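You operate a simulated robot arm through the tools that you are given. There is no shell and no other tool. Be economical: measure what you need, move in short steps, check, and stop when the job is done.

The job below is to be done with a simulated robot arm. You get a single attempt, and the scene is never put back.

Task
Swap the weak magnet named on the card for the white spare, then shut and latch the drawer.
Fine: the screw is stopped, leave it so; stand the weak one in the red socket; the spare goes into the bore it left. Set down upright: what you pick out.

Only the result counts: the job must be done as asked and must still hold three seconds after the hand-in. Knocking over, shifting, dropping, spilling or breaking anything else fails it.

Robot
A 6-joint arm with a two-finger gripper on a trunk, on a base that drives. Base frame: it is fixed to the floor where the robot stands at the start and does not move with it; the origin is under the middle of the robot, x ahead of it, y to its left, z up. Units: mm, rad, N and s.
With the tool pointing down near the work surface it reaches from about 300 to 740 mm from the robot's upright axis, wherever it stands. Its first joint turns from -2.897 to 2.897 rad. Places, roughly: cap clamp [500, 1200, 300]; direction switch [500, 1300, 1100]; drawer latch [500, 0, 900]; gate knob [500, 1500, 400]; last bore of the magnet drawer [700, 0, 700]; magnet drawer [600, 100, 700]; magnet flap catch [500, 100, 1200]; red socket [600, -100, 700]; sample button [400, 300, 1000]; screw jog button [600, 1300, 1300]; screw speed dial [500, 1400, 1100]; sleeve [700, 1000, 500]; sleeve clamp [600, 1000, 500]; tube purge valve [500, 1100, 900]. Payload 1.57 kg.
The tool frame sits at the grasp point between the pads (the TCP): z along the fingers, y along the line on which they close. The tips reach 21 mm beyond it. The gripper opens to 70 mm. The gripper's body begins 50 mm behind the TCP.
Orientation is that of the tool frame in the base frame, as a unit quaternion [x, y, z, w]. With the fingers straight down and closing along the base's y, the tool's x points along the base's -x, its y along +y and its z along -z.

Tools
- The arm moves only by the tool apply_moves. Its arguments are lists of equal length, an entry for each row: "translation": the shift along the tool's x, y, z in mm, a list of three; "rot": the turn, a rotation vector about the tool's x, y, z in rad, a list of three; "jaw": the gripper command, from -1 (fully open) to 1 (shut), values between in proportion. In form: {"translation": [[tx, ty, tz], ...], "rot": [[ax, ay, az], ...], "jaw": [jaw, ...]}. A call has 1 to 20 rows; each row is the pose to reach, as a shift and turn from the pose commanded when the call began, along the tool's axes at that moment. A row lasts 0.2 s, in which the tool goes at most 50 mm and 0.15 rad; a call with a longer step from one row to the next is refused whole, and so is a gripper value outside its range. Where a pose cannot be reached the arm comes as near as it can. A force on the tool above 90 N (or 10 N above the force at the start of the call, whichever is more), or a blocked arm, ends the call early, and 0.2 s more pass. The fingers move at their own pace and stop on an object; they squeeze with about 26 N. The grip force told is the motor's: it shows also when the fingers shut on nothing. Time passes only in rows, and 0.2 s behind the last, so rows that repeat a pose let the fingers close. The reply holds the time, the measured pose of the TCP, the force on the tool along the base axes, the opening and the grip force, in the units named above and with some noise, with the torque about the TCP (base axes, N m) and any sound that the robot's microphone picked up.
- Cameras (640 x 400 px; columns grow to the right, rows downward): "scene" is now at [20.2, 151.8, 1480.1]; the picture's right is [-0.04, -1.00, 0.00], its down [-0.75, 0.03, -0.66] and it looks along [0.66, -0.03, -0.75] (base axes); focal length 285 px, centre (320, 200). "wrist" rides on the gripper at [79, 4, -81] in the tool frame; the picture's right is [-0.05, 1.00, 0.00], its down [-0.67, -0.04, -0.74] and it looks along [-0.74, -0.04, 0.67] (tool axes); focal length 256 px, centre (320, 200). There is no depth. A picture from a camera that has moved, and an enlarged one, comes with that camera's place and axes in the base frame and with its lens.
- capture(camera): a new picture of that camera. It takes no simulated time.
- roll_base(legs): drives the robot by 1 to 6 legs, each [ahead, left, turn to the left] in mm, mm and rad, along the robot's own axes; the way and the turn of a leg run together, so that a leg with both is an arc; at most 1500 mm and 3.142 rad a leg. The arm and the cameras ride along, it lands a little off, and it stops where it bumps. It gives what a move gives.
- pan_tilt(pan, tilt): turns the head with the scene camera to pan (to the left, within 2.705 rad either way) and tilt (down, from -0.506 to 1.204), counted from straight ahead of the robot. It gives what a move gives.
- close_up(camera, box): a new picture of the part [left, top, right, bottom] of that camera's present view, enlarged. It takes no simulated time.
- finish_job(): hands the job in; it is judged then, once.

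Go step by step. Nothing tells you exact positions but the pictures and the camera data: compare them with the known pose of the tool, close in by small moves and look again before you grip or let go. The budget is 120 turns and 98 pictures, counting those below and the enlarged ones. Unless the task says otherwise, let go and move clear before handing in, and close with one line.

The tools are called after "Call:" as name(argument=value, ...) on one line, values as JSON. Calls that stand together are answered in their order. apply_moves: Moves the arm, as the interface text tells. Its arguments: {"type":"object","properties":{"translation":{"type":"array","items":{"type":"array","items":{"type":"number"}}},"rot":{"type":"array","items":{"type":"array","items":{"type":"number"}}},"jaw":{"type":"array","items":{"type":"number"}}},"required":["translation","rot","jaw"]} The other tools are called the same way: roll_base (legs) drives the base; pan_tilt (pan, tilt) turns the head that bears the scene camera; capture (camera) takes a picture; close_up (camera, box) takes an enlarged picture of a part of a camera's view; finish_job () hands the job in.

At the start:

```text
t: 0.0
eef_pos: [359.2, 87.1, 1046.5]
tool_rot: [0.0, 1.0, -0.001, 0.0]
contact_force: [0.3, -0.6, 0.0]
ft_torque: [0.0, 0.01, -0.02]
gripper_width: 70.2
grasp_force: 0.0
robot x, y, heading: [-1.7, 2.4, -0.0]
head pan, tilt: [-0.038, 0.853]
```

scene: 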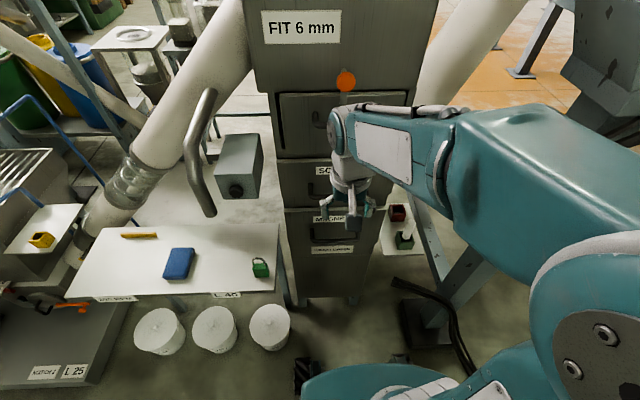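
wrist: 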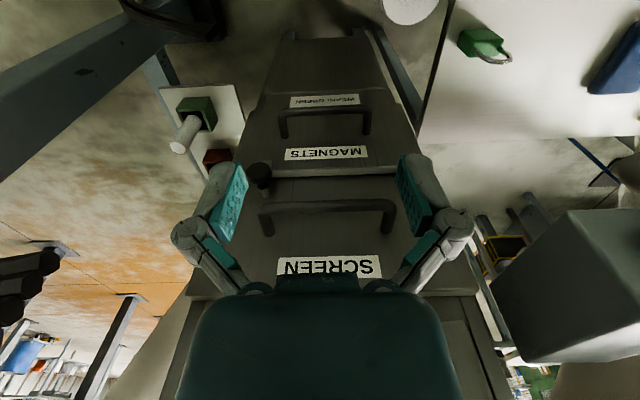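

I see the cabinet with drawers labelled SCREEN and MAGNETS, with a small shelf to its right that holds the red socket and the spare. I'll look closer at these and find the card.

Call:
close_up(camera="scene", box=[240, 60, 460, 280])

Call:
close_up(camera="wrist", box=[140, 60, 460, 290])

```text
1.82 times, centred on (350, 170) of scene
camera zoom: at [20.2, 151.8, 1480.1], right [-0.04, -1.0, 0.0], down [-0.75, 0.03, -0.66], along [0.66, -0.03, -0.75], focal length 518 px, centre (266, 254)
```

zoom: 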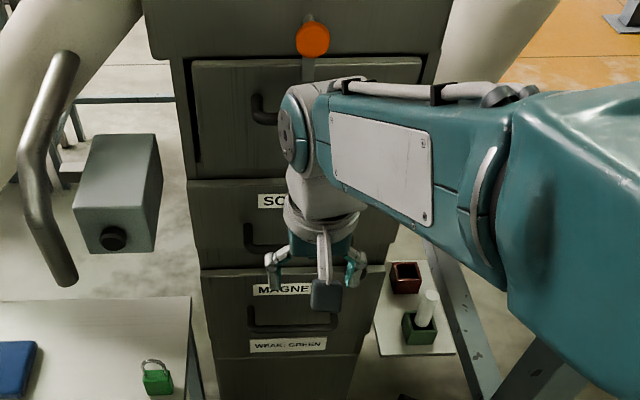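

```text
1.74 times, centred on (300, 175) of wrist
camera zoom: at [280.6, 90.9, 1127.4], right [0.05, 1.0, 0.0], down [0.67, -0.03, 0.74], along [0.74, -0.04, -0.67], focal length 445 px, centre (355, 244)
```

zoom: 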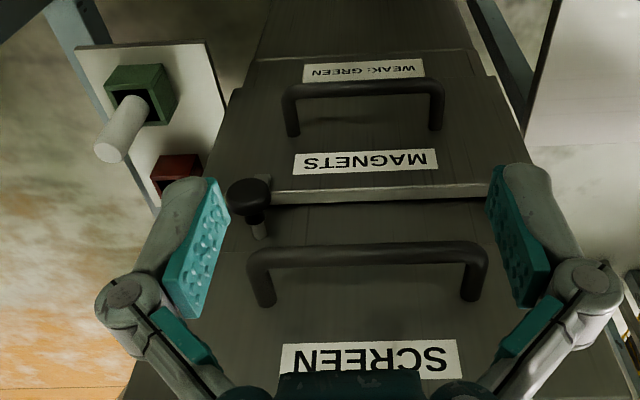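

The card under the handle reads "WEAK: GREEN". The spare stands in the green socket on the side shelf, the red socket is next to it, and the black latch knob sits at the top right of the MAGNETS drawer. I'll lower the tool for a closer look.

Call:
apply_moves(translation=[[0, 0, 40], [0, 0, 80], [0, 0, 120]], rot=[[0, 0, 0], [0, 0, 0], [0, 0, 0]], jaw=[-1, -1, -1])

Call:
capture(camera="wrist")

Call:
capture(camera="scene")

```text
t: 0.8
eef_pos: [363.7, 85.3, 925.8]
tool_rot: [0.0, 1.0, -0.001, 0.0]
contact_force: [-0.5, -0.6, -0.2]
ft_torque: [-0.02, 0.06, -0.03]
gripper_width: 69.8
grasp_force: 0.2
robot x, y, heading: [-1.2, 2.3, -0.0]
head pan, tilt: [-0.038, 0.853]
```

```text
93 pictures are left
camera wrist: at [284.8, 89.0, 1006.4], right [0.05, 1.0, 0.0], down [0.67, -0.03, 0.74], along [0.74, -0.04, -0.67], focal length 256 px, centre (320, 200)
```

wrist: 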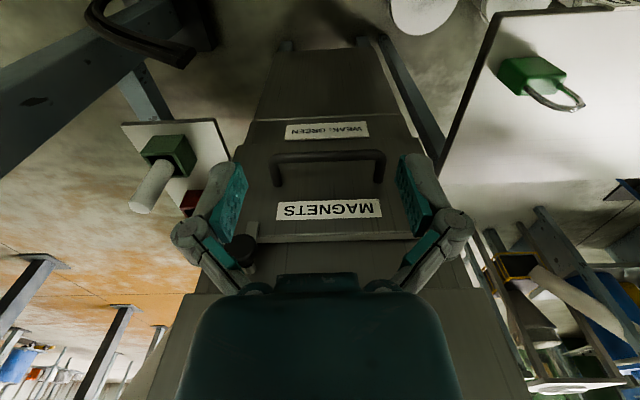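

```text
92 pictures are left
camera scene: at [20.5, 152.0, 1480.1], right [-0.04, -1.0, 0.0], down [-0.75, 0.03, -0.66], along [0.66, -0.03, -0.75], focal length 285 px, centre (320, 200)
```

scene: 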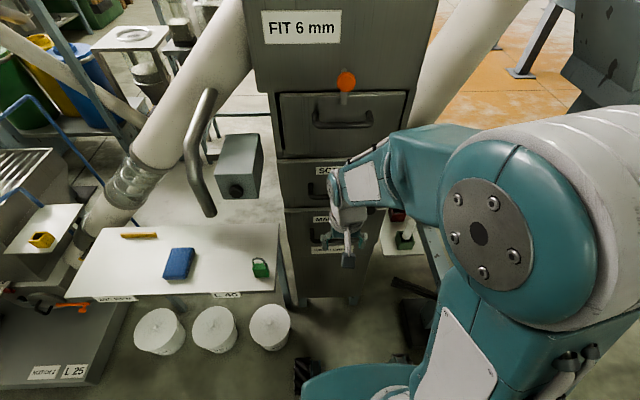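

Call:
close_up(camera="wrist", box=[200, 100, 460, 290])

Call:
close_up(camera="scene", box=[260, 60, 440, 280])

```text
2.11 times, centred on (330, 195) of wrist
camera zoom: at [284.8, 89.0, 1006.4], right [0.05, 1.0, 0.0], down [0.67, -0.03, 0.74], along [0.74, -0.04, -0.67], focal length 539 px, centre (299, 210)
```

zoom: 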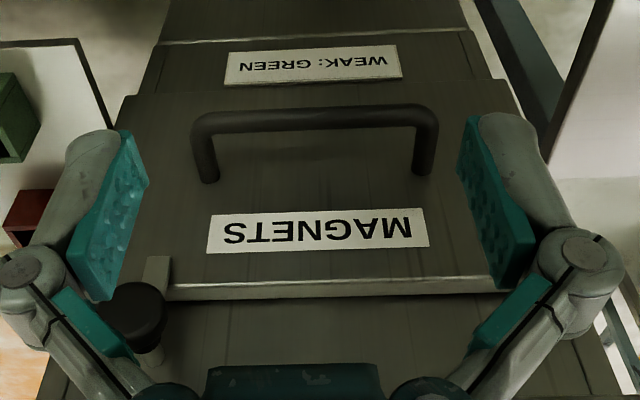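

```text
1.82 times, centred on (350, 170) of scene
camera zoom: at [20.5, 152.0, 1480.1], right [-0.04, -1.0, 0.0], down [-0.75, 0.03, -0.66], along [0.66, -0.03, -0.75], focal length 518 px, centre (266, 254)
```

zoom: 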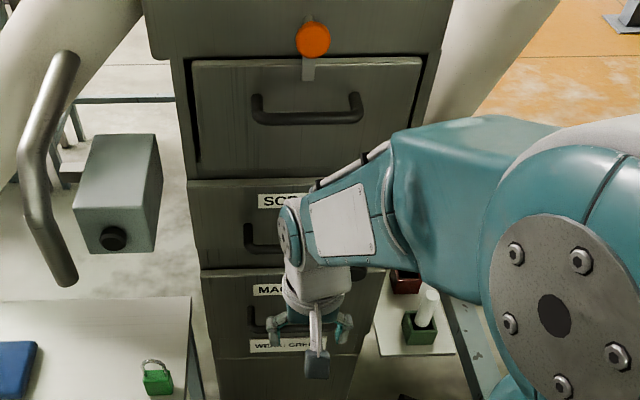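

The latch is a grey strip hanging over the drawer's top edge, carried by a black knob. I'll centre the wrist camera on it.

Call:
apply_moves(translation=[[0, -40, 0], [0, -85, 0], [0, -85, 0]], rot=[[0, 0, 0], [0, 0, 0], [0, 0, 0]], jaw=[-1, -1, -1])

Call:
close_up(camera="wrist", box=[200, 100, 440, 280])

Call:
capture(camera="wrist")

```text
t: 1.6
eef_pos: [361.1, 1.7, 925.0]
tool_rot: [-0.001, 1.0, 0.0, -0.001]
contact_force: [-0.7, -0.1, 0.0]
ft_torque: [0.06, -0.02, 0.0]
gripper_width: 70.0
grasp_force: 0.0
robot x, y, heading: [0.4, 3.0, 0.002]
head pan, tilt: [-0.038, 0.853]
```

```text
2.22 times, centred on (320, 190) of wrist
camera zoom: at [282.2, 5.0, 1006.8], right [0.05, 1.0, 0.0], down [0.67, -0.03, 0.74], along [0.74, -0.04, -0.67], focal length 569 px, centre (320, 222)
```

zoom: 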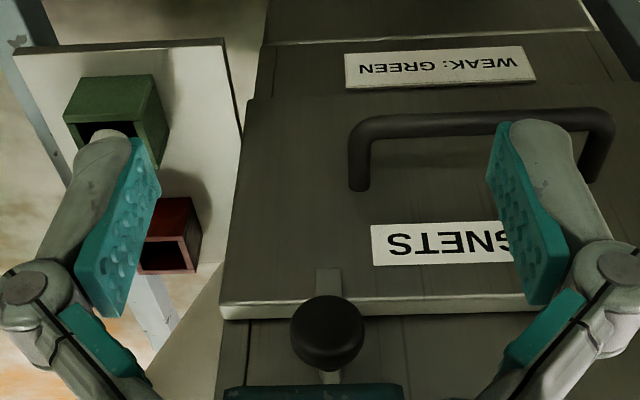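

```text
88 pictures are left
camera wrist: at [282.2, 5.0, 1006.8], right [0.05, 1.0, 0.0], down [0.67, -0.03, 0.74], along [0.74, -0.04, -0.67], focal length 256 px, centre (320, 200)
```

wrist: 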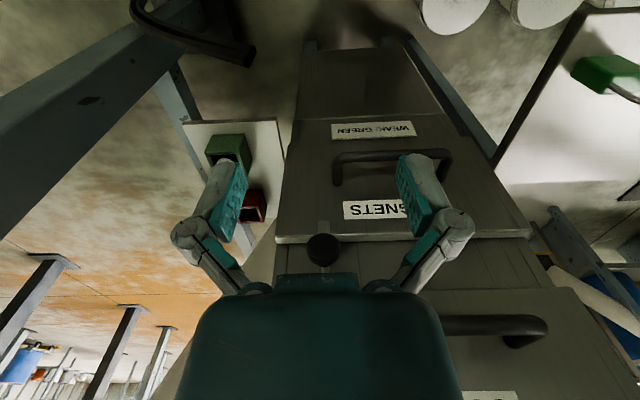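

The knob is about 33 mm across, near [500, -3, 873], and the strip behind it overlaps the drawer's top edge, so it is probably a turn button. I'll swing the tool horizontal in front of it.

Call:
apply_moves(translation=[[-5, 0, 0], [-10, 0, 5], [-15, 0, 10], [-20, 0, 15], [-25, 0, 20], [-30, 0, 25], [-35, 0, 30], [-40, 0, 35], [-40, 0, 40], [-40, 0, 45], [-40, -3, 50], [-40, -5, 52]], rot=[[0, -0.14, 0], [0, -0.28, 0], [0, -0.42, 0], [0, -0.56, 0], [0, -0.7, 0], [0, -0.84, 0], [0, -0.98, 0], [0, -1.12, 0], [0, -1.26, 0], [0, -1.4, 0], [0, -1.54, 0], [0, -1.571, 0]], jaw=[-1, -1, -1, -1, -1, -1, -1, -1, -1, -1, -1, -1])

Call:
capture(camera="wrist")

Call:
capture(camera="scene")

```text
t: 4.2
eef_pos: [440.4, -2.9, 848.2]
tool_rot: [-0.001, 0.707, 0.0, 0.707]
contact_force: [0.2, -0.6, -0.2]
ft_torque: [-0.04, -0.05, 0.02]
gripper_width: 70.0
grasp_force: 0.0
out of reach, approached as far as the arm can: row 4, 5, 6, 7, 8, 9, 10, 11, 12
robot x, y, heading: [-0.6, 3.6, -0.001]
head pan, tilt: [-0.038, 0.853]
```

```text
87 pictures are left
camera wrist: at [358.7, 0.8, 768.3], right [0.0, 1.0, 0.05], down [-0.75, -0.03, 0.67], along [0.67, -0.04, 0.74], focal length 256 px, centre (320, 200)
```

wrist: 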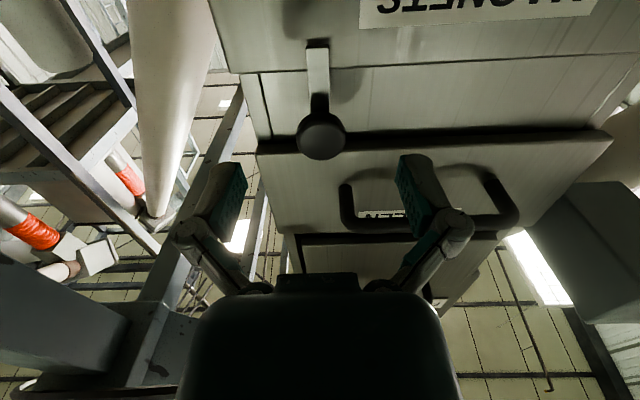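

```text
86 pictures are left
camera scene: at [21.0, 151.3, 1480.2], right [-0.04, -1.0, 0.0], down [-0.75, 0.03, -0.66], along [0.66, -0.03, -0.75], focal length 285 px, centre (320, 200)
```

scene: 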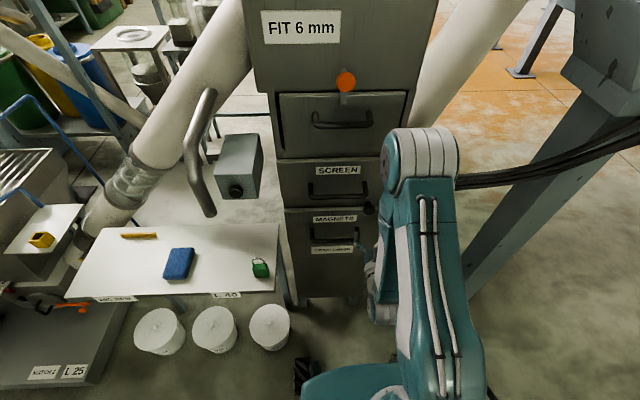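

Call:
apply_moves(translation=[[0, 0, 20], [0, 0, 40]], rot=[[0, 0, 0], [0, 0, 0]], jaw=[-1, -1])

```text
t: 4.8
eef_pos: [480.9, -1.7, 846.6]
tool_rot: [-0.001, 0.707, 0.0, 0.707]
contact_force: [-0.8, -0.3, 1.0]
ft_torque: [0.03, 0.0, -0.02]
gripper_width: 69.9
grasp_force: 0.0
robot x, y, heading: [1.0, -3.8, 0.004]
head pan, tilt: [-0.038, 0.853]
```

Call:
apply_moves(translation=[[-21, -2, 0], [-21, -2, 0]], rot=[[0, 0, 0], [0, 0, 0]], jaw=[-1, -1])

Call:
capture(camera="wrist")

```text
t: 5.4
eef_pos: [478.2, -3.1, 868.1]
tool_rot: [-0.001, 0.708, 0.0, 0.706]
contact_force: [-0.4, 0.1, 0.4]
ft_torque: [0.01, 0.03, -0.03]
gripper_width: 70.1
grasp_force: 0.1
robot x, y, heading: [-0.7, -1.3, 0.005]
head pan, tilt: [-0.038, 0.853]
```

```text
85 pictures are left
camera wrist: at [397.4, -0.5, 788.2], right [0.0, 1.0, 0.05], down [-0.74, -0.04, 0.67], along [0.67, -0.04, 0.74], focal length 256 px, centre (320, 200)
```

wrist: 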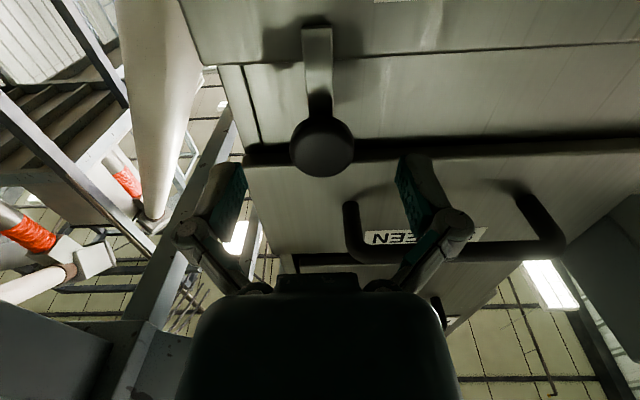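

The knob is centred between the fingers at about [509, -4, 869]. I'll advance 24 mm and grip it.

Call:
apply_moves(translation=[[-1, 0, 12], [-1, 0, 24], [-1, 0, 24], [-1, 0, 24], [-1, 0, 24]], rot=[[0, 0, 0], [0, 0, 0], [0, 0, 0], [0, 0, 0], [0, 0, 0]], jaw=[-1, -1, 0.3, 1, 1])

Call:
capture(camera="wrist")

```text
t: 6.6
eef_pos: [504.5, -3.1, 869.2]
tool_rot: [-0.001, 0.707, 0.0, 0.707]
contact_force: [-9.1, 5.4, 4.3]
ft_torque: [-0.01, 0.21, 0.16]
gripper_width: 33.8
grasp_force: 32.5
robot x, y, heading: [0.1, 0.3, -0.001]
head pan, tilt: [-0.038, 0.853]
```

```text
84 pictures are left
camera wrist: at [422.5, 0.2, 789.1], right [0.0, 1.0, 0.05], down [-0.74, -0.04, 0.67], along [0.67, -0.04, 0.74], focal length 256 px, centre (320, 200)
```

wrist: 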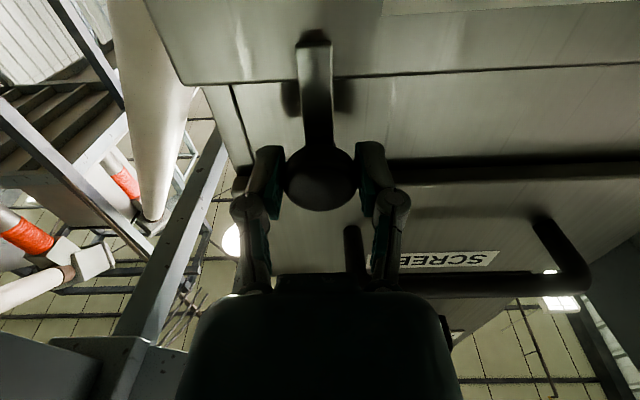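

Call:
apply_moves(translation=[[0, 0, 0], [0, 0, 0], [0, 0, 0]], rot=[[0, 0, 0.12], [0, 0, 0.24], [0, 0, 0.36]], jaw=[1, 1, 1])

Call:
capture(camera="wrist")

```text
t: 7.4
eef_pos: [504.7, -2.3, 868.8]
tool_rot: [0.125, 0.695, 0.127, 0.697]
contact_force: [-5.6, 19.3, 16.7]
ft_torque: [-0.04, 0.29, 0.44]
gripper_width: 33.5
grasp_force: 31.6
robot x, y, heading: [0.2, 0.2, -0.002]
head pan, tilt: [-0.038, 0.853]
```

```text
83 pictures are left
camera wrist: at [422.8, 28.5, 795.3], right [-0.01, 0.92, 0.4], down [-0.75, -0.27, 0.61], along [0.67, -0.3, 0.68], focal length 256 px, centre (320, 200)
```

wrist: 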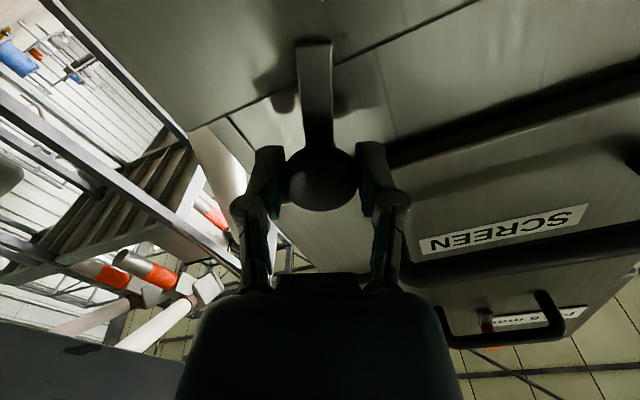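

The strip turns with the gripper, so it is a turn latch. I'll continue to about 90°.

Call:
apply_moves(translation=[[0, 0, 0], [0, 0, 0], [0, 0, 0], [0, 0, 0], [0, 0, 0], [0, 0, 0], [0, 0, 0], [0, 0, 0], [0, 0, 0]], rot=[[0, 0, 0.14], [0, 0, 0.28], [0, 0, 0.42], [0, 0, 0.56], [0, 0, 0.7], [0, 0, 0.84], [0, 0, 0.98], [0, 0, 1.1], [0, 0, 1.21]], jaw=[1, 1, 1, 1, 1, 1, 1, 1, 1])

Call:
capture(camera="wrist")

```text
t: 9.4
eef_pos: [504.1, -6.8, 870.6]
tool_rot: [0.497, 0.496, 0.503, 0.503]
contact_force: [6.2, 20.3, 44.6]
ft_torque: [-0.39, -0.64, 0.61]
gripper_width: 33.6
grasp_force: 31.6
robot x, y, heading: [0.3, 0.2, -0.004]
head pan, tilt: [-0.038, 0.853]
```

```text
82 pictures are left
camera wrist: at [421.8, 72.7, 873.6], right [-0.01, -0.05, 1.0], down [-0.74, -0.67, -0.05], along [0.67, -0.74, -0.03], focal length 256 px, centre (320, 200)
```

wrist: 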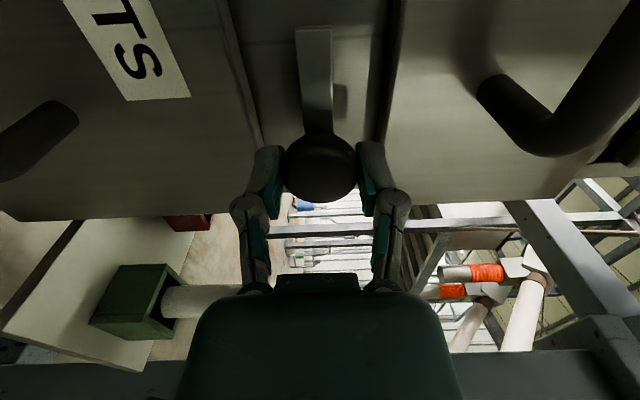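

The latch strip is horizontal and clear of the drawer. I'll release it, back off, and move to the MAGNETS handle with this same finger orientation.

Call:
apply_moves(translation=[[0, 0, 0], [0, 0, 0], [0, 0, -30], [0, 0, -60]], rot=[[0, 0, 0], [0, 0, 0], [0, 0, 0], [0, 0, 0]], jaw=[-0.5, -1, -1, -1])

Call:
capture(camera="wrist")

```text
t: 10.4
eef_pos: [450.4, -4.3, 864.4]
tool_rot: [0.5, 0.5, 0.5, 0.5]
contact_force: [-0.9, 0.4, 1.7]
ft_torque: [-0.01, 0.0, 0.01]
gripper_width: 70.2
grasp_force: 0.1
out of reach, approached as far as the arm can: row 4
robot x, y, heading: [0.9, 0.5, -0.002]
head pan, tilt: [-0.038, 0.853]
```

```text
81 pictures are left
camera wrist: at [369.7, 74.4, 868.8], right [0.0, -0.05, 1.0], down [-0.75, -0.67, -0.03], along [0.67, -0.74, -0.04], focal length 256 px, centre (320, 200)
```

wrist: 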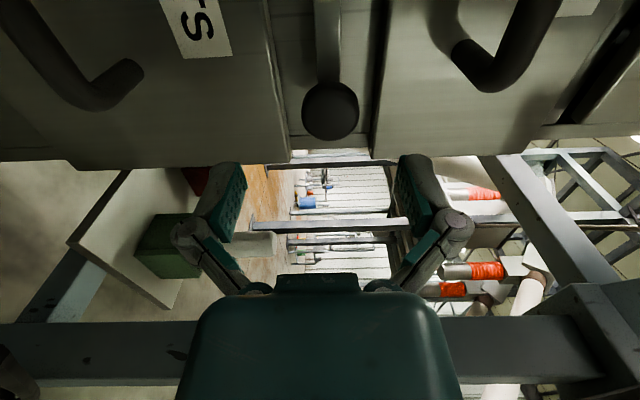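

Call:
roll_base(legs=[[-200, 0, 0]])

```text
t: 12.0
eef_pos: [255.7, -4.3, 865.3]
tool_rot: [0.499, 0.501, 0.499, 0.501]
contact_force: [0.1, -0.8, -0.3]
ft_torque: [0.03, -0.02, 0.0]
gripper_width: 70.2
grasp_force: 0.0
robot x, y, heading: [-193.0, 1.9, 0.002]
head pan, tilt: [-0.038, 0.853]
```

Call:
apply_moves(translation=[[15, -22, 35], [30, -44, 70], [45, -66, 105], [60, -88, 140], [75, -110, 165], [91, -130, 180]], rot=[[0, 0, 0], [0, 0, 0], [0, 0, 0], [0, 0, 0], [0, 0, 0], [0, 0, 0]], jaw=[-1, -1, -1, -1, -1, -1])

Call:
capture(camera="wrist")

Call:
capture(camera="scene")

```text
t: 13.4
eef_pos: [435.3, 87.6, 738.5]
tool_rot: [0.5, 0.5, 0.499, 0.501]
contact_force: [-0.7, 0.6, -0.5]
ft_torque: [0.02, -0.03, 0.01]
gripper_width: 69.8
grasp_force: 0.0
robot x, y, heading: [-196.3, 1.5, 0.001]
head pan, tilt: [-0.038, 0.853]
```

```text
80 pictures are left
camera wrist: at [353.5, 166.7, 741.5], right [0.0, -0.05, 1.0], down [-0.75, -0.67, -0.03], along [0.67, -0.74, -0.04], focal length 256 px, centre (320, 200)
```

wrist: 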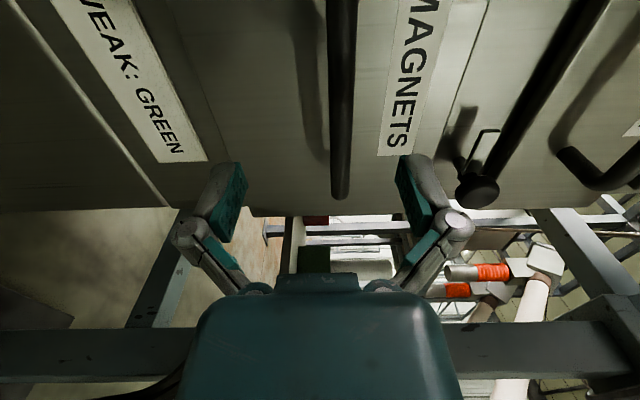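

```text
79 pictures are left
camera scene: at [-173.3, 152.8, 1480.0], right [-0.04, -1.0, 0.0], down [-0.75, 0.03, -0.66], along [0.66, -0.03, -0.75], focal length 285 px, centre (320, 200)
```

scene: 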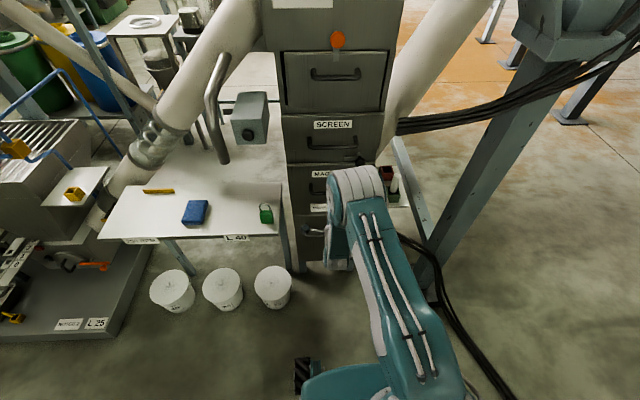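

Call:
apply_moves(translation=[[0, 11, 20], [0, 11, 45]], rot=[[0, 0, 0], [0, 0, 0]], jaw=[-1, -1])

Call:
capture(camera="wrist")

```text
t: 14.0
eef_pos: [481.7, 88.7, 746.4]
tool_rot: [0.5, 0.5, 0.499, 0.501]
contact_force: [-1.1, 0.1, 0.1]
ft_torque: [0.01, 0.01, 0.0]
gripper_width: 69.9
grasp_force: 0.1
robot x, y, heading: [-198.1, 1.5, -0.003]
head pan, tilt: [-0.038, 0.853]
```

```text
78 pictures are left
camera wrist: at [399.7, 168.0, 750.9], right [0.0, -0.05, 1.0], down [-0.75, -0.67, -0.03], along [0.67, -0.74, -0.04], focal length 256 px, centre (320, 200)
```

wrist: 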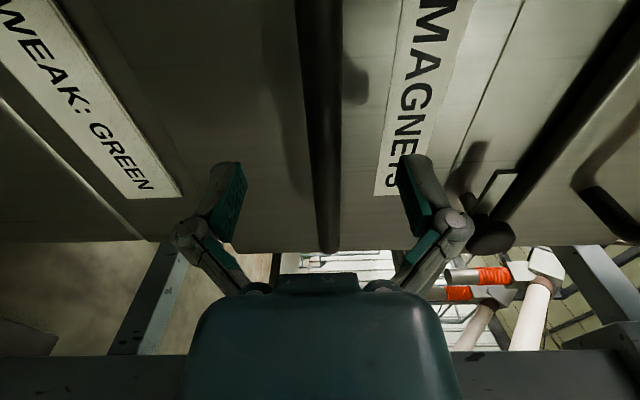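

The bar is centred between the fingers, so I'll close on it and pull gently.

Call:
apply_moves(translation=[[0, 0, 6], [0, 0, 6], [0, 0, 6], [0, 0, 6], [0, 0, -10], [0, 0, -25]], rot=[[0, 0, 0], [0, 0, 0], [0, 0, 0], [0, 0, 0], [0, 0, 0], [0, 0, 0]], jaw=[0, 1, 1, 1, 1, 1])

Call:
capture(camera="wrist")

```text
t: 15.4
eef_pos: [456.9, 90.0, 750.9]
tool_rot: [0.498, 0.499, 0.502, 0.502]
contact_force: [2.9, 8.3, 30.9]
ft_torque: [0.01, -0.07, -0.92]
gripper_width: 12.8
grasp_force: 32.0
robot x, y, heading: [-194.3, 2.4, -0.003]
head pan, tilt: [-0.038, 0.853]
```

```text
77 pictures are left
camera wrist: at [375.9, 166.8, 753.1], right [-0.01, -0.05, 1.0], down [-0.74, -0.67, -0.04], along [0.67, -0.74, -0.03], focal length 256 px, centre (320, 200)
```

wrist: 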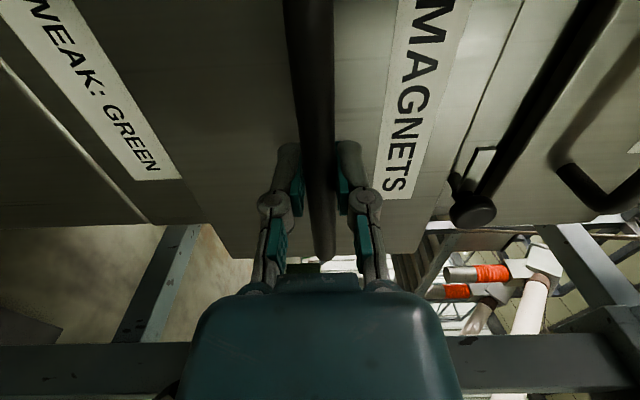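

Call:
apply_moves(translation=[[0, 1, -20], [0, 2, -40], [0, 2, -60], [0, 2, -80], [0, 2, -100], [0, 2, -120], [0, 2, -140], [0, 2, -160]], rot=[[0, 0, 0], [0, 0, 0], [0, 0, 0], [0, 0, 0], [0, 0, 0], [0, 0, 0], [0, 0, 0], [0, 0, 0]], jaw=[1, 1, 1, 1, 1, 1, 1, 1])

Call:
capture(camera="wrist")

Call:
capture(camera="scene")

```text
t: 17.2
eef_pos: [295.0, 87.6, 750.1]
tool_rot: [0.498, 0.5, 0.501, 0.501]
contact_force: [2.9, 25.4, 27.5]
ft_torque: [-0.06, -0.04, 0.24]
gripper_width: 13.1
grasp_force: 32.0
robot x, y, heading: [-191.4, -1.2, -0.001]
head pan, tilt: [-0.038, 0.853]
```

```text
76 pictures are left
camera wrist: at [214.5, 166.6, 753.3], right [0.0, -0.05, 1.0], down [-0.74, -0.67, -0.04], along [0.67, -0.74, -0.04], focal length 256 px, centre (320, 200)
```

wrist: 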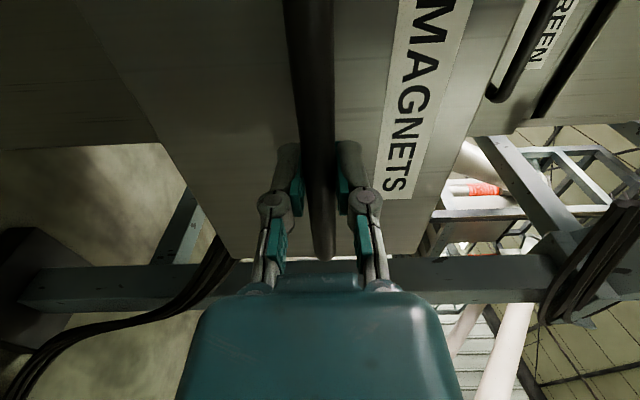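

```text
75 pictures are left
camera scene: at [-175.6, 156.7, 1479.8], right [-0.04, -1.0, 0.0], down [-0.75, 0.03, -0.66], along [0.66, -0.03, -0.75], focal length 285 px, centre (320, 200)
```

scene: 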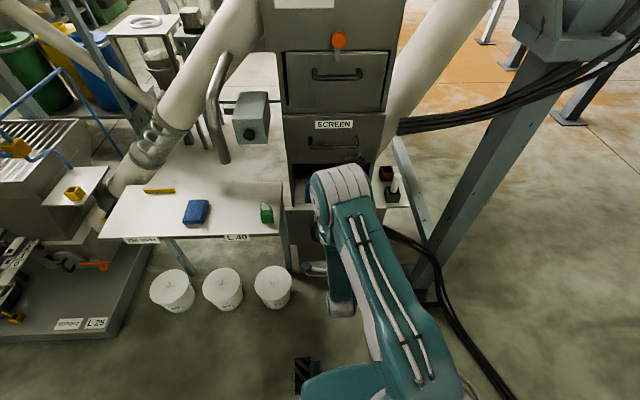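

Call:
close_up(camera="scene", box=[260, 130, 420, 290])

```text
2.50 times, centred on (340, 210) of scene
camera zoom: at [-175.6, 156.7, 1479.8], right [-0.04, -1.0, 0.0], down [-0.75, 0.03, -0.66], along [0.66, -0.03, -0.75], focal length 712 px, centre (270, 175)
```

zoom: 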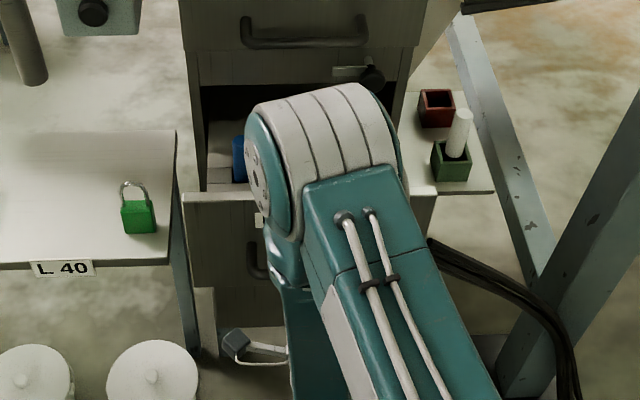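

Call:
apply_moves(translation=[[0, 0, 0], [0, 0, 0], [0, 0, -20], [0, 0, -38], [0, 40, -38], [0, 80, -38], [0, 120, -38], [0, 160, -38], [0, 200, -38], [0, 230, -38]], rot=[[0, 0, 0], [0, 0, 0], [0, 0, 0], [0, 0, 0], [0, 0, 0], [0, 0, 0], [0, 0, 0], [0, 0, 0], [0, 0, 0], [0, 0, 0]], jaw=[-0.5, -1, -1, -1, -1, -1, -1, -1, -1, -1])

Call:
capture(camera="wrist")

Call:
capture(camera="scene")

```text
t: 19.4
eef_pos: [277.6, 96.3, 977.3]
tool_rot: [0.5, 0.499, 0.499, 0.502]
contact_force: [0.2, 0.5, 0.3]
ft_torque: [0.04, 0.0, 0.0]
gripper_width: 70.0
grasp_force: 0.1
out of reach, approached as far as the arm can: row 8, 9, 10
robot x, y, heading: [-195.5, 0.4, 0.003]
head pan, tilt: [-0.038, 0.853]
```

```text
73 pictures are left
camera wrist: at [196.1, 174.3, 979.8], right [0.0, -0.05, 1.0], down [-0.75, -0.67, -0.03], along [0.67, -0.74, -0.04], focal length 256 px, centre (320, 200)
```

wrist: 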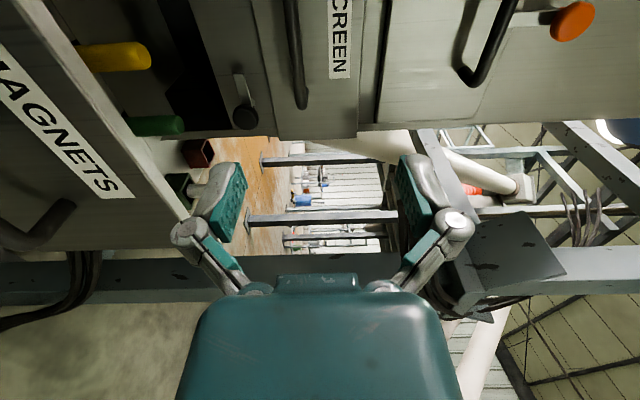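

```text
72 pictures are left
camera scene: at [-174.4, 151.9, 1480.1], right [-0.04, -1.0, 0.0], down [-0.75, 0.03, -0.66], along [0.66, -0.03, -0.75], focal length 285 px, centre (320, 200)
```

scene: 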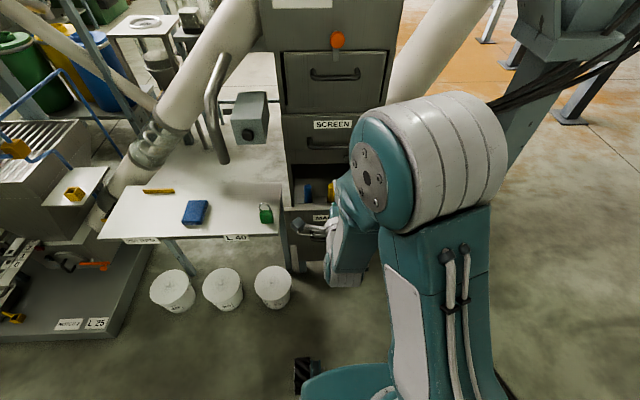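

The magnets stand in the open drawer: yellow, green and blue so far. I'll turn the tool back to point down and look from above.

Call:
apply_moves(translation=[[0, 0, 0], [0, 0, 0], [0, 0, 0], [0, 0, 0], [0, 0, 0], [0, 0, 0], [0, 0, 0], [0, 0, 0], [0, 0, 0], [0, 0, 0], [0, 0, 0]], rot=[[0, 0, -0.145], [0, 0, -0.29], [0, 0, -0.435], [0, 0, -0.58], [0, 0, -0.725], [0, 0, -0.87], [0, 0, -1.015], [0, 0, -1.16], [0, 0, -1.305], [0, 0, -1.45], [0, 0, -1.571]], jaw=[-1, -1, -1, -1, -1, -1, -1, -1, -1, -1, -1])

Call:
apply_moves(translation=[[-8, 0, 5], [-16, 0, 10], [-24, 0, 15], [-32, 0, 20], [-40, 0, 25], [-48, 0, 30], [-56, 0, 35], [-64, 0, 40], [-70, 0, 45], [-70, 0, 50], [-70, 0, 50]], rot=[[0, 0.145, 0], [0, 0.29, 0], [0, 0.435, 0], [0, 0.58, 0], [0, 0.725, 0], [0, 0.87, 0], [0, 1.015, 0], [0, 1.16, 0], [0, 1.305, 0], [0, 1.45, 0], [0, 1.571, 0]], jaw=[-1, -1, -1, -1, -1, -1, -1, -1, -1, -1, -1])

Call:
capture(camera="wrist")

Call:
capture(camera="scene")

```text
t: 21.8
eef_pos: [277.5, 93.2, 975.9]
tool_rot: [-0.002, 0.707, -0.002, 0.707]
contact_force: [-0.1, 0.5, 0.2]
ft_torque: [0.0, 0.03, 0.02]
gripper_width: 70.1
grasp_force: 0.1
robot x, y, heading: [-195.1, -0.9, -0.0]
head pan, tilt: [-0.038, 0.853]
```

```text
t: 24.2
eef_pos: [310.0, 88.9, 1011.2]
tool_rot: [0.001, 0.993, -0.11, 0.051]
contact_force: [-0.5, -0.2, 0.0]
ft_torque: [0.01, 0.0, -0.01]
gripper_width: 70.2
grasp_force: 0.1
out of reach, approached as far as the arm can: row 6, 8, 9, 10, 11
robot x, y, heading: [-194.7, 1.5, 0.002]
head pan, tilt: [-0.038, 0.853]
```

```text
71 pictures are left
camera wrist: at [222.9, 109.7, 1080.5], right [0.07, 0.97, -0.21], down [0.59, 0.14, 0.8], along [0.81, -0.18, -0.56], focal length 256 px, centre (320, 200)
```

wrist: 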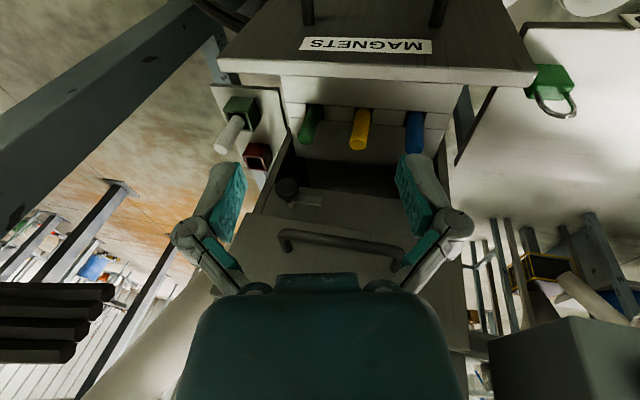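

```text
70 pictures are left
camera scene: at [-174.1, 151.5, 1480.2], right [-0.04, -1.0, 0.0], down [-0.75, 0.03, -0.66], along [0.66, -0.03, -0.75], focal length 285 px, centre (320, 200)
```

scene: 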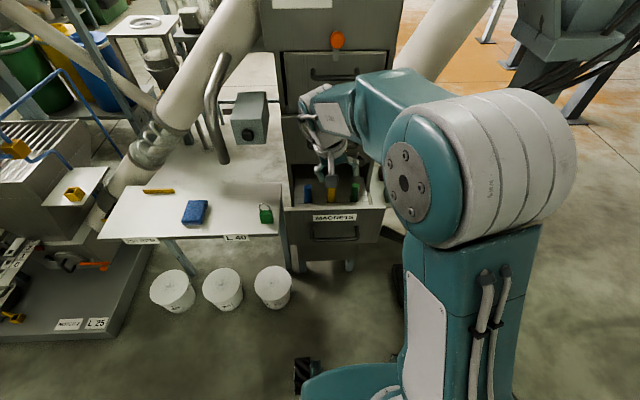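

Call:
apply_moves(translation=[[0, 0, 0], [0, 0, 0], [0, 0, 0]], rot=[[-0.11, 0.05, 0], [-0.22, 0.1, 0], [-0.22, 0.1, 0]], jaw=[-1, -1, -1])

Call:
capture(camera="wrist")

Call:
close_up(camera="scene", box=[280, 130, 420, 250])

```text
t: 25.0
eef_pos: [310.7, 89.1, 1011.5]
tool_rot: [0.001, 0.993, -0.11, 0.052]
contact_force: [-0.3, -0.7, -0.3]
ft_torque: [0.0, -0.03, -0.03]
gripper_width: 70.0
grasp_force: 0.1
out of reach, approached as far as the arm can: row 1, 2, 3
robot x, y, heading: [-194.4, 0.3, -0.0]
head pan, tilt: [-0.038, 0.853]
```

```text
69 pictures are left
camera wrist: at [223.0, 110.6, 1080.2], right [0.06, 0.97, -0.21], down [0.58, 0.14, 0.8], along [0.81, -0.18, -0.56], focal length 256 px, centre (320, 200)
```

wrist: 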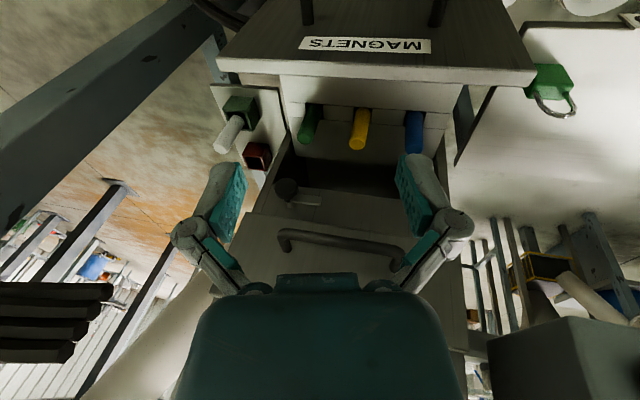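

```text
3.33 times, centred on (350, 190) of scene
camera zoom: at [-174.1, 152.2, 1480.1], right [-0.04, -1.0, 0.0], down [-0.75, 0.03, -0.66], along [0.66, -0.03, -0.75], focal length 950 px, centre (220, 233)
```

zoom: 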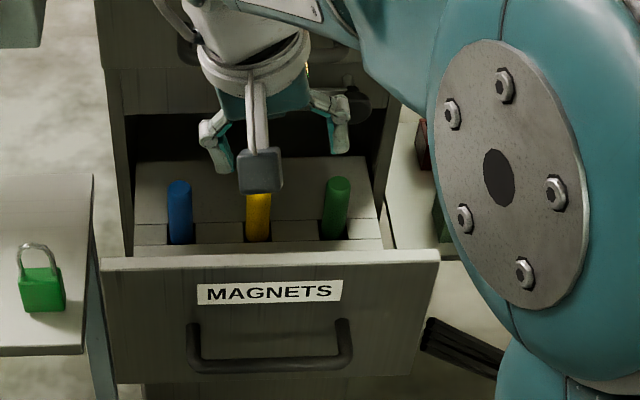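

Call:
apply_moves(translation=[[-21, -15, 18], [-42, -30, 37], [-63, -45, 55], [-84, -60, 74], [-84, -60, 74]], rot=[[0, 0, 0], [-0.05, 0.025, 0], [-0.11, 0.05, 0], [-0.22, 0.1, 0], [-0.22, 0.1, 0]], jaw=[-1, -1, -1, -1, -1])

Call:
capture(camera="wrist")

Call:
close_up(camera="scene", box=[280, 130, 420, 250])

```text
t: 26.2
eef_pos: [365.2, 38.2, 952.4]
tool_rot: [0.001, 0.993, -0.108, 0.046]
contact_force: [-0.2, -0.7, 0.5]
ft_torque: [0.02, -0.02, -0.01]
gripper_width: 69.8
grasp_force: 0.1
out of reach, approached as far as the arm can: row 2, 3, 4, 5
robot x, y, heading: [-194.6, -0.7, 0.001]
head pan, tilt: [-0.038, 0.853]
```

```text
67 pictures are left
camera wrist: at [277.6, 58.8, 1022.3], right [0.06, 0.98, -0.21], down [0.59, 0.13, 0.79], along [0.8, -0.17, -0.57], focal length 256 px, centre (320, 200)
```

wrist: 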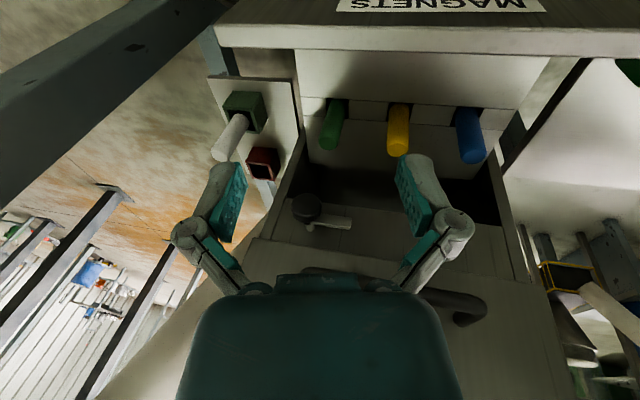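

```text
3.33 times, centred on (350, 190) of scene
camera zoom: at [-173.7, 151.8, 1480.1], right [-0.04, -1.0, 0.0], down [-0.75, 0.03, -0.66], along [0.66, -0.03, -0.75], focal length 950 px, centre (220, 233)
```

zoom: 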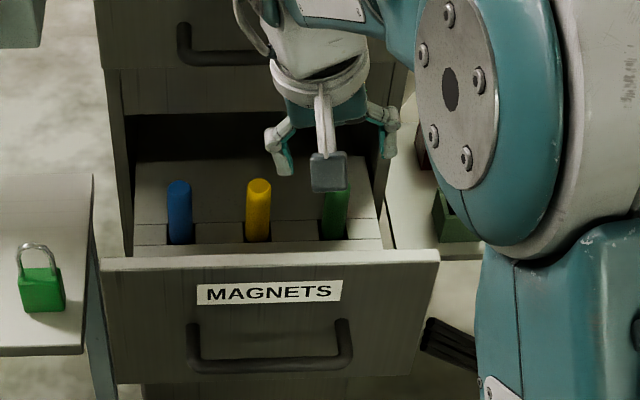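

Call:
apply_moves(translation=[[0, 0, 0], [0, 0, 0], [0, 0, 0], [0, 0, 0], [0, 0, 0]], rot=[[0, 0, 0.12], [0, 0, 0.24], [0, 0, 0.36], [0, 0, 0.48], [0, 0, 0.6]], jaw=[-1, -1, -1, -1, -1])

```text
t: 27.4
eef_pos: [366.8, 35.8, 951.1]
tool_rot: [0.294, 0.949, -0.089, 0.076]
contact_force: [0.8, -0.6, 0.8]
ft_torque: [-0.01, -0.02, -0.03]
gripper_width: 70.0
grasp_force: 0.0
robot x, y, heading: [-195.2, -3.7, -0.002]
head pan, tilt: [-0.038, 0.853]
```

Call:
apply_moves(translation=[[0, 0, 0], [0, 0, 0], [0, 0, 0]], rot=[[-0.06, 0.1, 0], [-0.125, 0.198, 0], [-0.125, 0.198, 0]], jaw=[-1, -1, -1])

Call:
capture(camera="wrist")

```text
t: 28.2
eef_pos: [366.8, 35.6, 950.5]
tool_rot: [0.294, 0.949, -0.088, 0.077]
contact_force: [0.9, 0.0, 0.6]
ft_torque: [0.01, -0.01, 0.02]
gripper_width: 69.9
grasp_force: 0.0
out of reach, approached as far as the arm can: row 1, 2, 3
robot x, y, heading: [-193.6, 0.7, -0.004]
head pan, tilt: [-0.038, 0.853]
```

```text
65 pictures are left
camera wrist: at [297.0, 98.0, 1013.3], right [0.61, 0.78, -0.11], down [0.45, -0.23, 0.86], along [0.65, -0.58, -0.5], focal length 256 px, centre (320, 200)
```

wrist: 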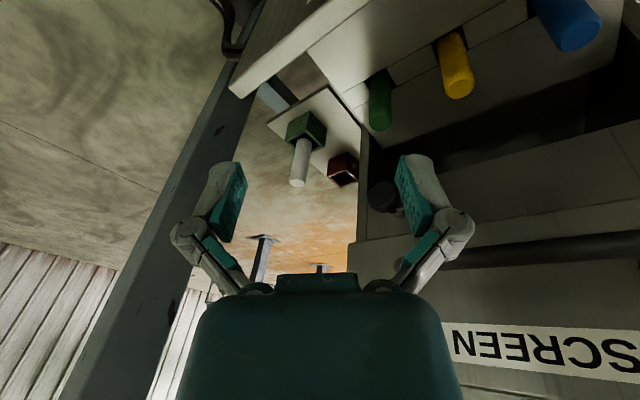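

The wrist is at a joint limit in this configuration, so I can't get the tool fully vertical here. I'll retreat toward the starting posture and correct the orientation there.

Call:
apply_moves(translation=[[28, -14, -20], [56, -28, -41], [84, -42, -61], [112, -56, -82], [140, -70, -102], [169, -84, -122], [169, -84, -122], [169, -84, -122], [169, -84, -122]], rot=[[0, 0, 0], [0, 0, 0], [0, 0, 0], [0, 0, 0], [0, 0, 0], [0, 0, 0], [-0.06, 0.1, 0], [-0.125, 0.198, 0], [-0.125, 0.198, 0]], jaw=[-1, -1, -1, -1, -1, -1, -1, -1, -1])

Call:
capture(camera="scene")

```text
t: 30.2
eef_pos: [170.4, 85.5, 1044.1]
tool_rot: [0.293, 0.948, -0.093, 0.082]
contact_force: [0.3, 0.4, 0.2]
ft_torque: [0.03, -0.01, 0.01]
gripper_width: 69.8
grasp_force: 0.0
out of reach, approached as far as the arm can: row 7, 8, 9
robot x, y, heading: [-192.4, -0.6, 0.002]
head pan, tilt: [-0.038, 0.853]
```

```text
64 pictures are left
camera scene: at [-174.9, 152.0, 1480.1], right [-0.04, -1.0, 0.0], down [-0.75, 0.03, -0.66], along [0.66, -0.03, -0.75], focal length 285 px, centre (320, 200)
```

scene: 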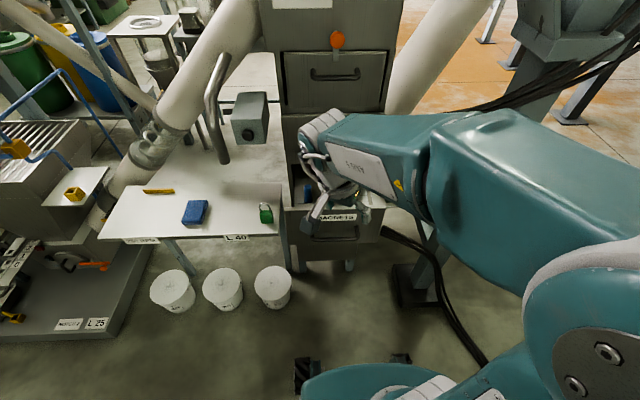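

Call:
apply_moves(translation=[[0, 0, 0], [0, 0, 0]], rot=[[0, 0.1, 0], [0, 0.1, 0]], jaw=[-1, -1])

Call:
apply_moves(translation=[[0, 0, 0], [0, 0, 0]], rot=[[-0.1, 0, 0], [-0.1, 0, 0]], jaw=[-1, -1])

Call:
apply_moves(translation=[[0, 0, 0], [0, 0, 0]], rot=[[0.1, 0, 0], [0.1, 0, 0]], jaw=[-1, -1])

Call:
apply_moves(translation=[[0, 0, 0], [0, 0, 0]], rot=[[0, -0.1, 0], [0, -0.1, 0]], jaw=[-1, -1])

```text
t: 30.8
eef_pos: [169.0, 85.7, 1045.5]
tool_rot: [0.293, 0.948, -0.093, 0.081]
contact_force: [0.2, 0.3, -0.2]
ft_torque: [0.02, 0.0, 0.04]
gripper_width: 69.8
grasp_force: 0.1
out of reach, approached as far as the arm can: row 1, 2
robot x, y, heading: [-197.5, 3.1, 0.002]
head pan, tilt: [-0.038, 0.853]
```

```text
t: 31.4
eef_pos: [167.9, 87.9, 1037.7]
tool_rot: [0.289, 0.949, -0.059, 0.11]
contact_force: [-0.7, 0.1, -0.3]
ft_torque: [0.0, 0.0, 0.01]
gripper_width: 70.0
grasp_force: 0.0
out of reach, approached as far as the arm can: row 1, 2
robot x, y, heading: [-195.8, -1.5, 0.001]
head pan, tilt: [-0.038, 0.853]
```

```text
t: 32.0
eef_pos: [167.3, 88.6, 1038.8]
tool_rot: [0.293, 0.948, -0.093, 0.082]
contact_force: [0.6, -0.5, 0.7]
ft_torque: [0.0, 0.04, -0.03]
gripper_width: 70.1
grasp_force: 0.1
robot x, y, heading: [-191.6, 2.9, -0.003]
head pan, tilt: [-0.038, 0.853]
```

```text
t: 32.6
eef_pos: [167.9, 87.1, 1038.2]
tool_rot: [0.289, 0.943, -0.107, 0.129]
contact_force: [0.1, -0.3, -0.5]
ft_torque: [0.01, 0.02, -0.03]
gripper_width: 70.3
grasp_force: 0.1
robot x, y, heading: [-193.7, -1.4, 0.0]
head pan, tilt: [-0.038, 0.853]
```

The fourth joint has wound up to its limit, so I'll unwind it in free space by swinging the tool the other way round, starting with horizontal and forward-right.

Call:
apply_moves(translation=[[-14, 1, 4], [-28, 2, 8], [-42, 3, 12], [-56, 4, 16], [-70, 5, 20], [-84, 6, 24], [-98, 7, 28], [-112, 8, 30], [-126, 10, 33], [-136, 11, 36], [-136, 11, 36]], rot=[[0, -0.14, 0], [0, -0.28, 0], [0, -0.42, 0], [0, -0.56, 0], [0, -0.7, 0], [0, -0.84, 0], [0, -0.98, 0], [0, -1.12, 0], [0, -1.26, 0], [0, -1.4, 0], [0, -1.5, 0]], jaw=[-1, -1, -1, -1, -1, -1, -1, -1, -1, -1, -1])

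Call:
capture(camera="scene")

```text
t: 35.0
eef_pos: [290.3, 16.9, 1043.9]
tool_rot: [0.138, 0.602, -0.275, 0.737]
contact_force: [-0.4, 0.3, 0.1]
ft_torque: [0.0, -0.01, -0.01]
gripper_width: 69.8
grasp_force: 0.2
robot x, y, heading: [-195.9, -3.1, -0.002]
head pan, tilt: [-0.038, 0.853]
```

```text
63 pictures are left
camera scene: at [-174.3, 152.3, 1480.1], right [-0.04, -1.0, 0.0], down [-0.75, 0.03, -0.66], along [0.66, -0.03, -0.75], focal length 285 px, centre (320, 200)
```

scene: 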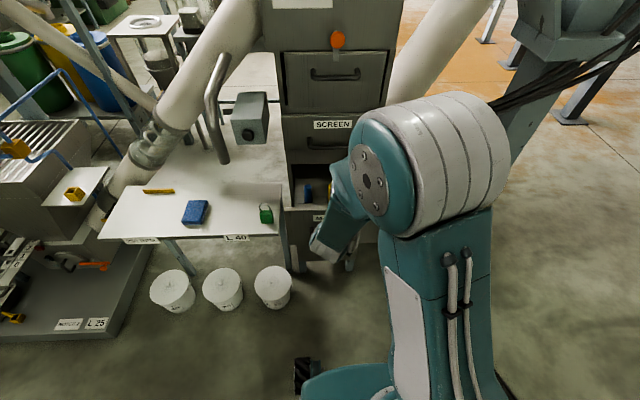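

Call:
roll_base(legs=[[-300, 0, 0]])

Call:
apply_moves(translation=[[0, 0, 40], [0, 0, 80], [0, 0, 120], [0, 0, 160], [0, 0, 200]], rot=[[0, 0, 0], [0, 0, 0], [0, 0, 0], [0, 0, 0], [0, 0, 0]], jaw=[-1, -1, -1, -1, -1])

Call:
capture(camera="scene")

```text
t: 37.0
eef_pos: [-9.3, 15.0, 1043.9]
tool_rot: [0.141, 0.602, -0.279, 0.735]
contact_force: [-0.6, 0.3, -0.9]
ft_torque: [0.0, 0.02, -0.02]
gripper_width: 70.1
grasp_force: 0.0
robot x, y, heading: [-489.2, 3.2, -0.01]
head pan, tilt: [-0.038, 0.853]
```

```text
t: 38.2
eef_pos: [150.8, -94.7, 1091.6]
tool_rot: [0.141, 0.603, -0.278, 0.735]
contact_force: [-0.2, -0.4, 0.3]
ft_torque: [0.02, 0.02, 0.0]
gripper_width: 70.1
grasp_force: 0.1
robot x, y, heading: [-489.0, 3.0, -0.009]
head pan, tilt: [-0.038, 0.853]
```

```text
62 pictures are left
camera scene: at [-470.2, 152.1, 1480.2], right [-0.05, -1.0, 0.0], down [-0.75, 0.04, -0.66], along [0.66, -0.03, -0.75], focal length 285 px, centre (320, 200)
```

scene: 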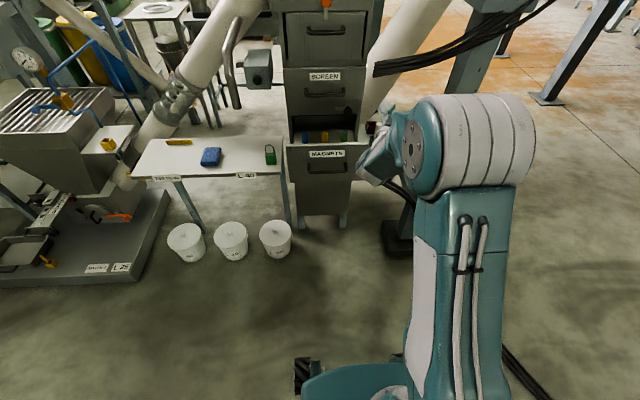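

Call:
apply_moves(translation=[[0, 0, 0], [0, 0, 0], [0, 0, 0], [0, 0, 0], [0, 0, 0], [0, 0, 0], [0, 0, 0], [0, 0, 0], [0, 0, 0], [0, 0, 0], [0, 0, 0], [0, 0, 0], [0, 0, 0]], rot=[[0, 0.14, 0], [0, 0.28, 0], [0, 0.42, 0], [0, 0.56, 0], [0, 0.7, 0], [0, 0.84, 0], [0, 0.98, 0], [0, 1.12, 0], [0, 1.26, 0], [0, 1.4, 0], [0, 1.5, 0], [0, 1.6, 0], [0, 1.6, 0]], jaw=[-1, -1, -1, -1, -1, -1, -1, -1, -1, -1, -1, -1, -1])

Call:
capture(camera="scene")

```text
t: 41.0
eef_pos: [149.7, -90.9, 1087.1]
tool_rot: [0.298, 0.943, -0.118, 0.089]
contact_force: [0.2, 0.4, 1.3]
ft_torque: [0.01, 0.02, 0.04]
gripper_width: 70.0
grasp_force: 0.0
out of reach, approached as far as the arm can: row 12, 13
robot x, y, heading: [-493.7, 1.8, -0.006]
head pan, tilt: [-0.038, 0.853]
```

```text
61 pictures are left
camera scene: at [-469.8, 152.5, 1480.2], right [-0.05, -1.0, 0.0], down [-0.75, 0.04, -0.66], along [0.66, -0.03, -0.75], focal length 285 px, centre (320, 200)
```

scene: 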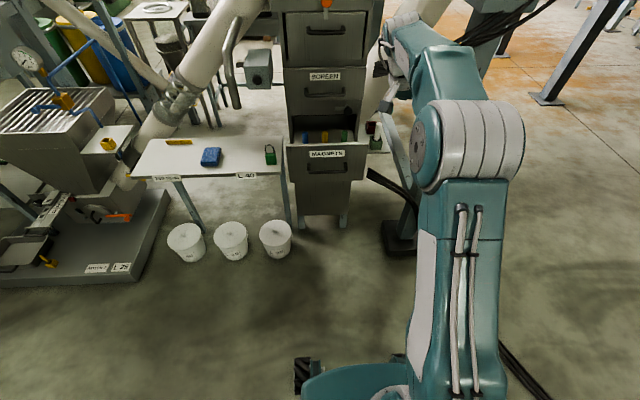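

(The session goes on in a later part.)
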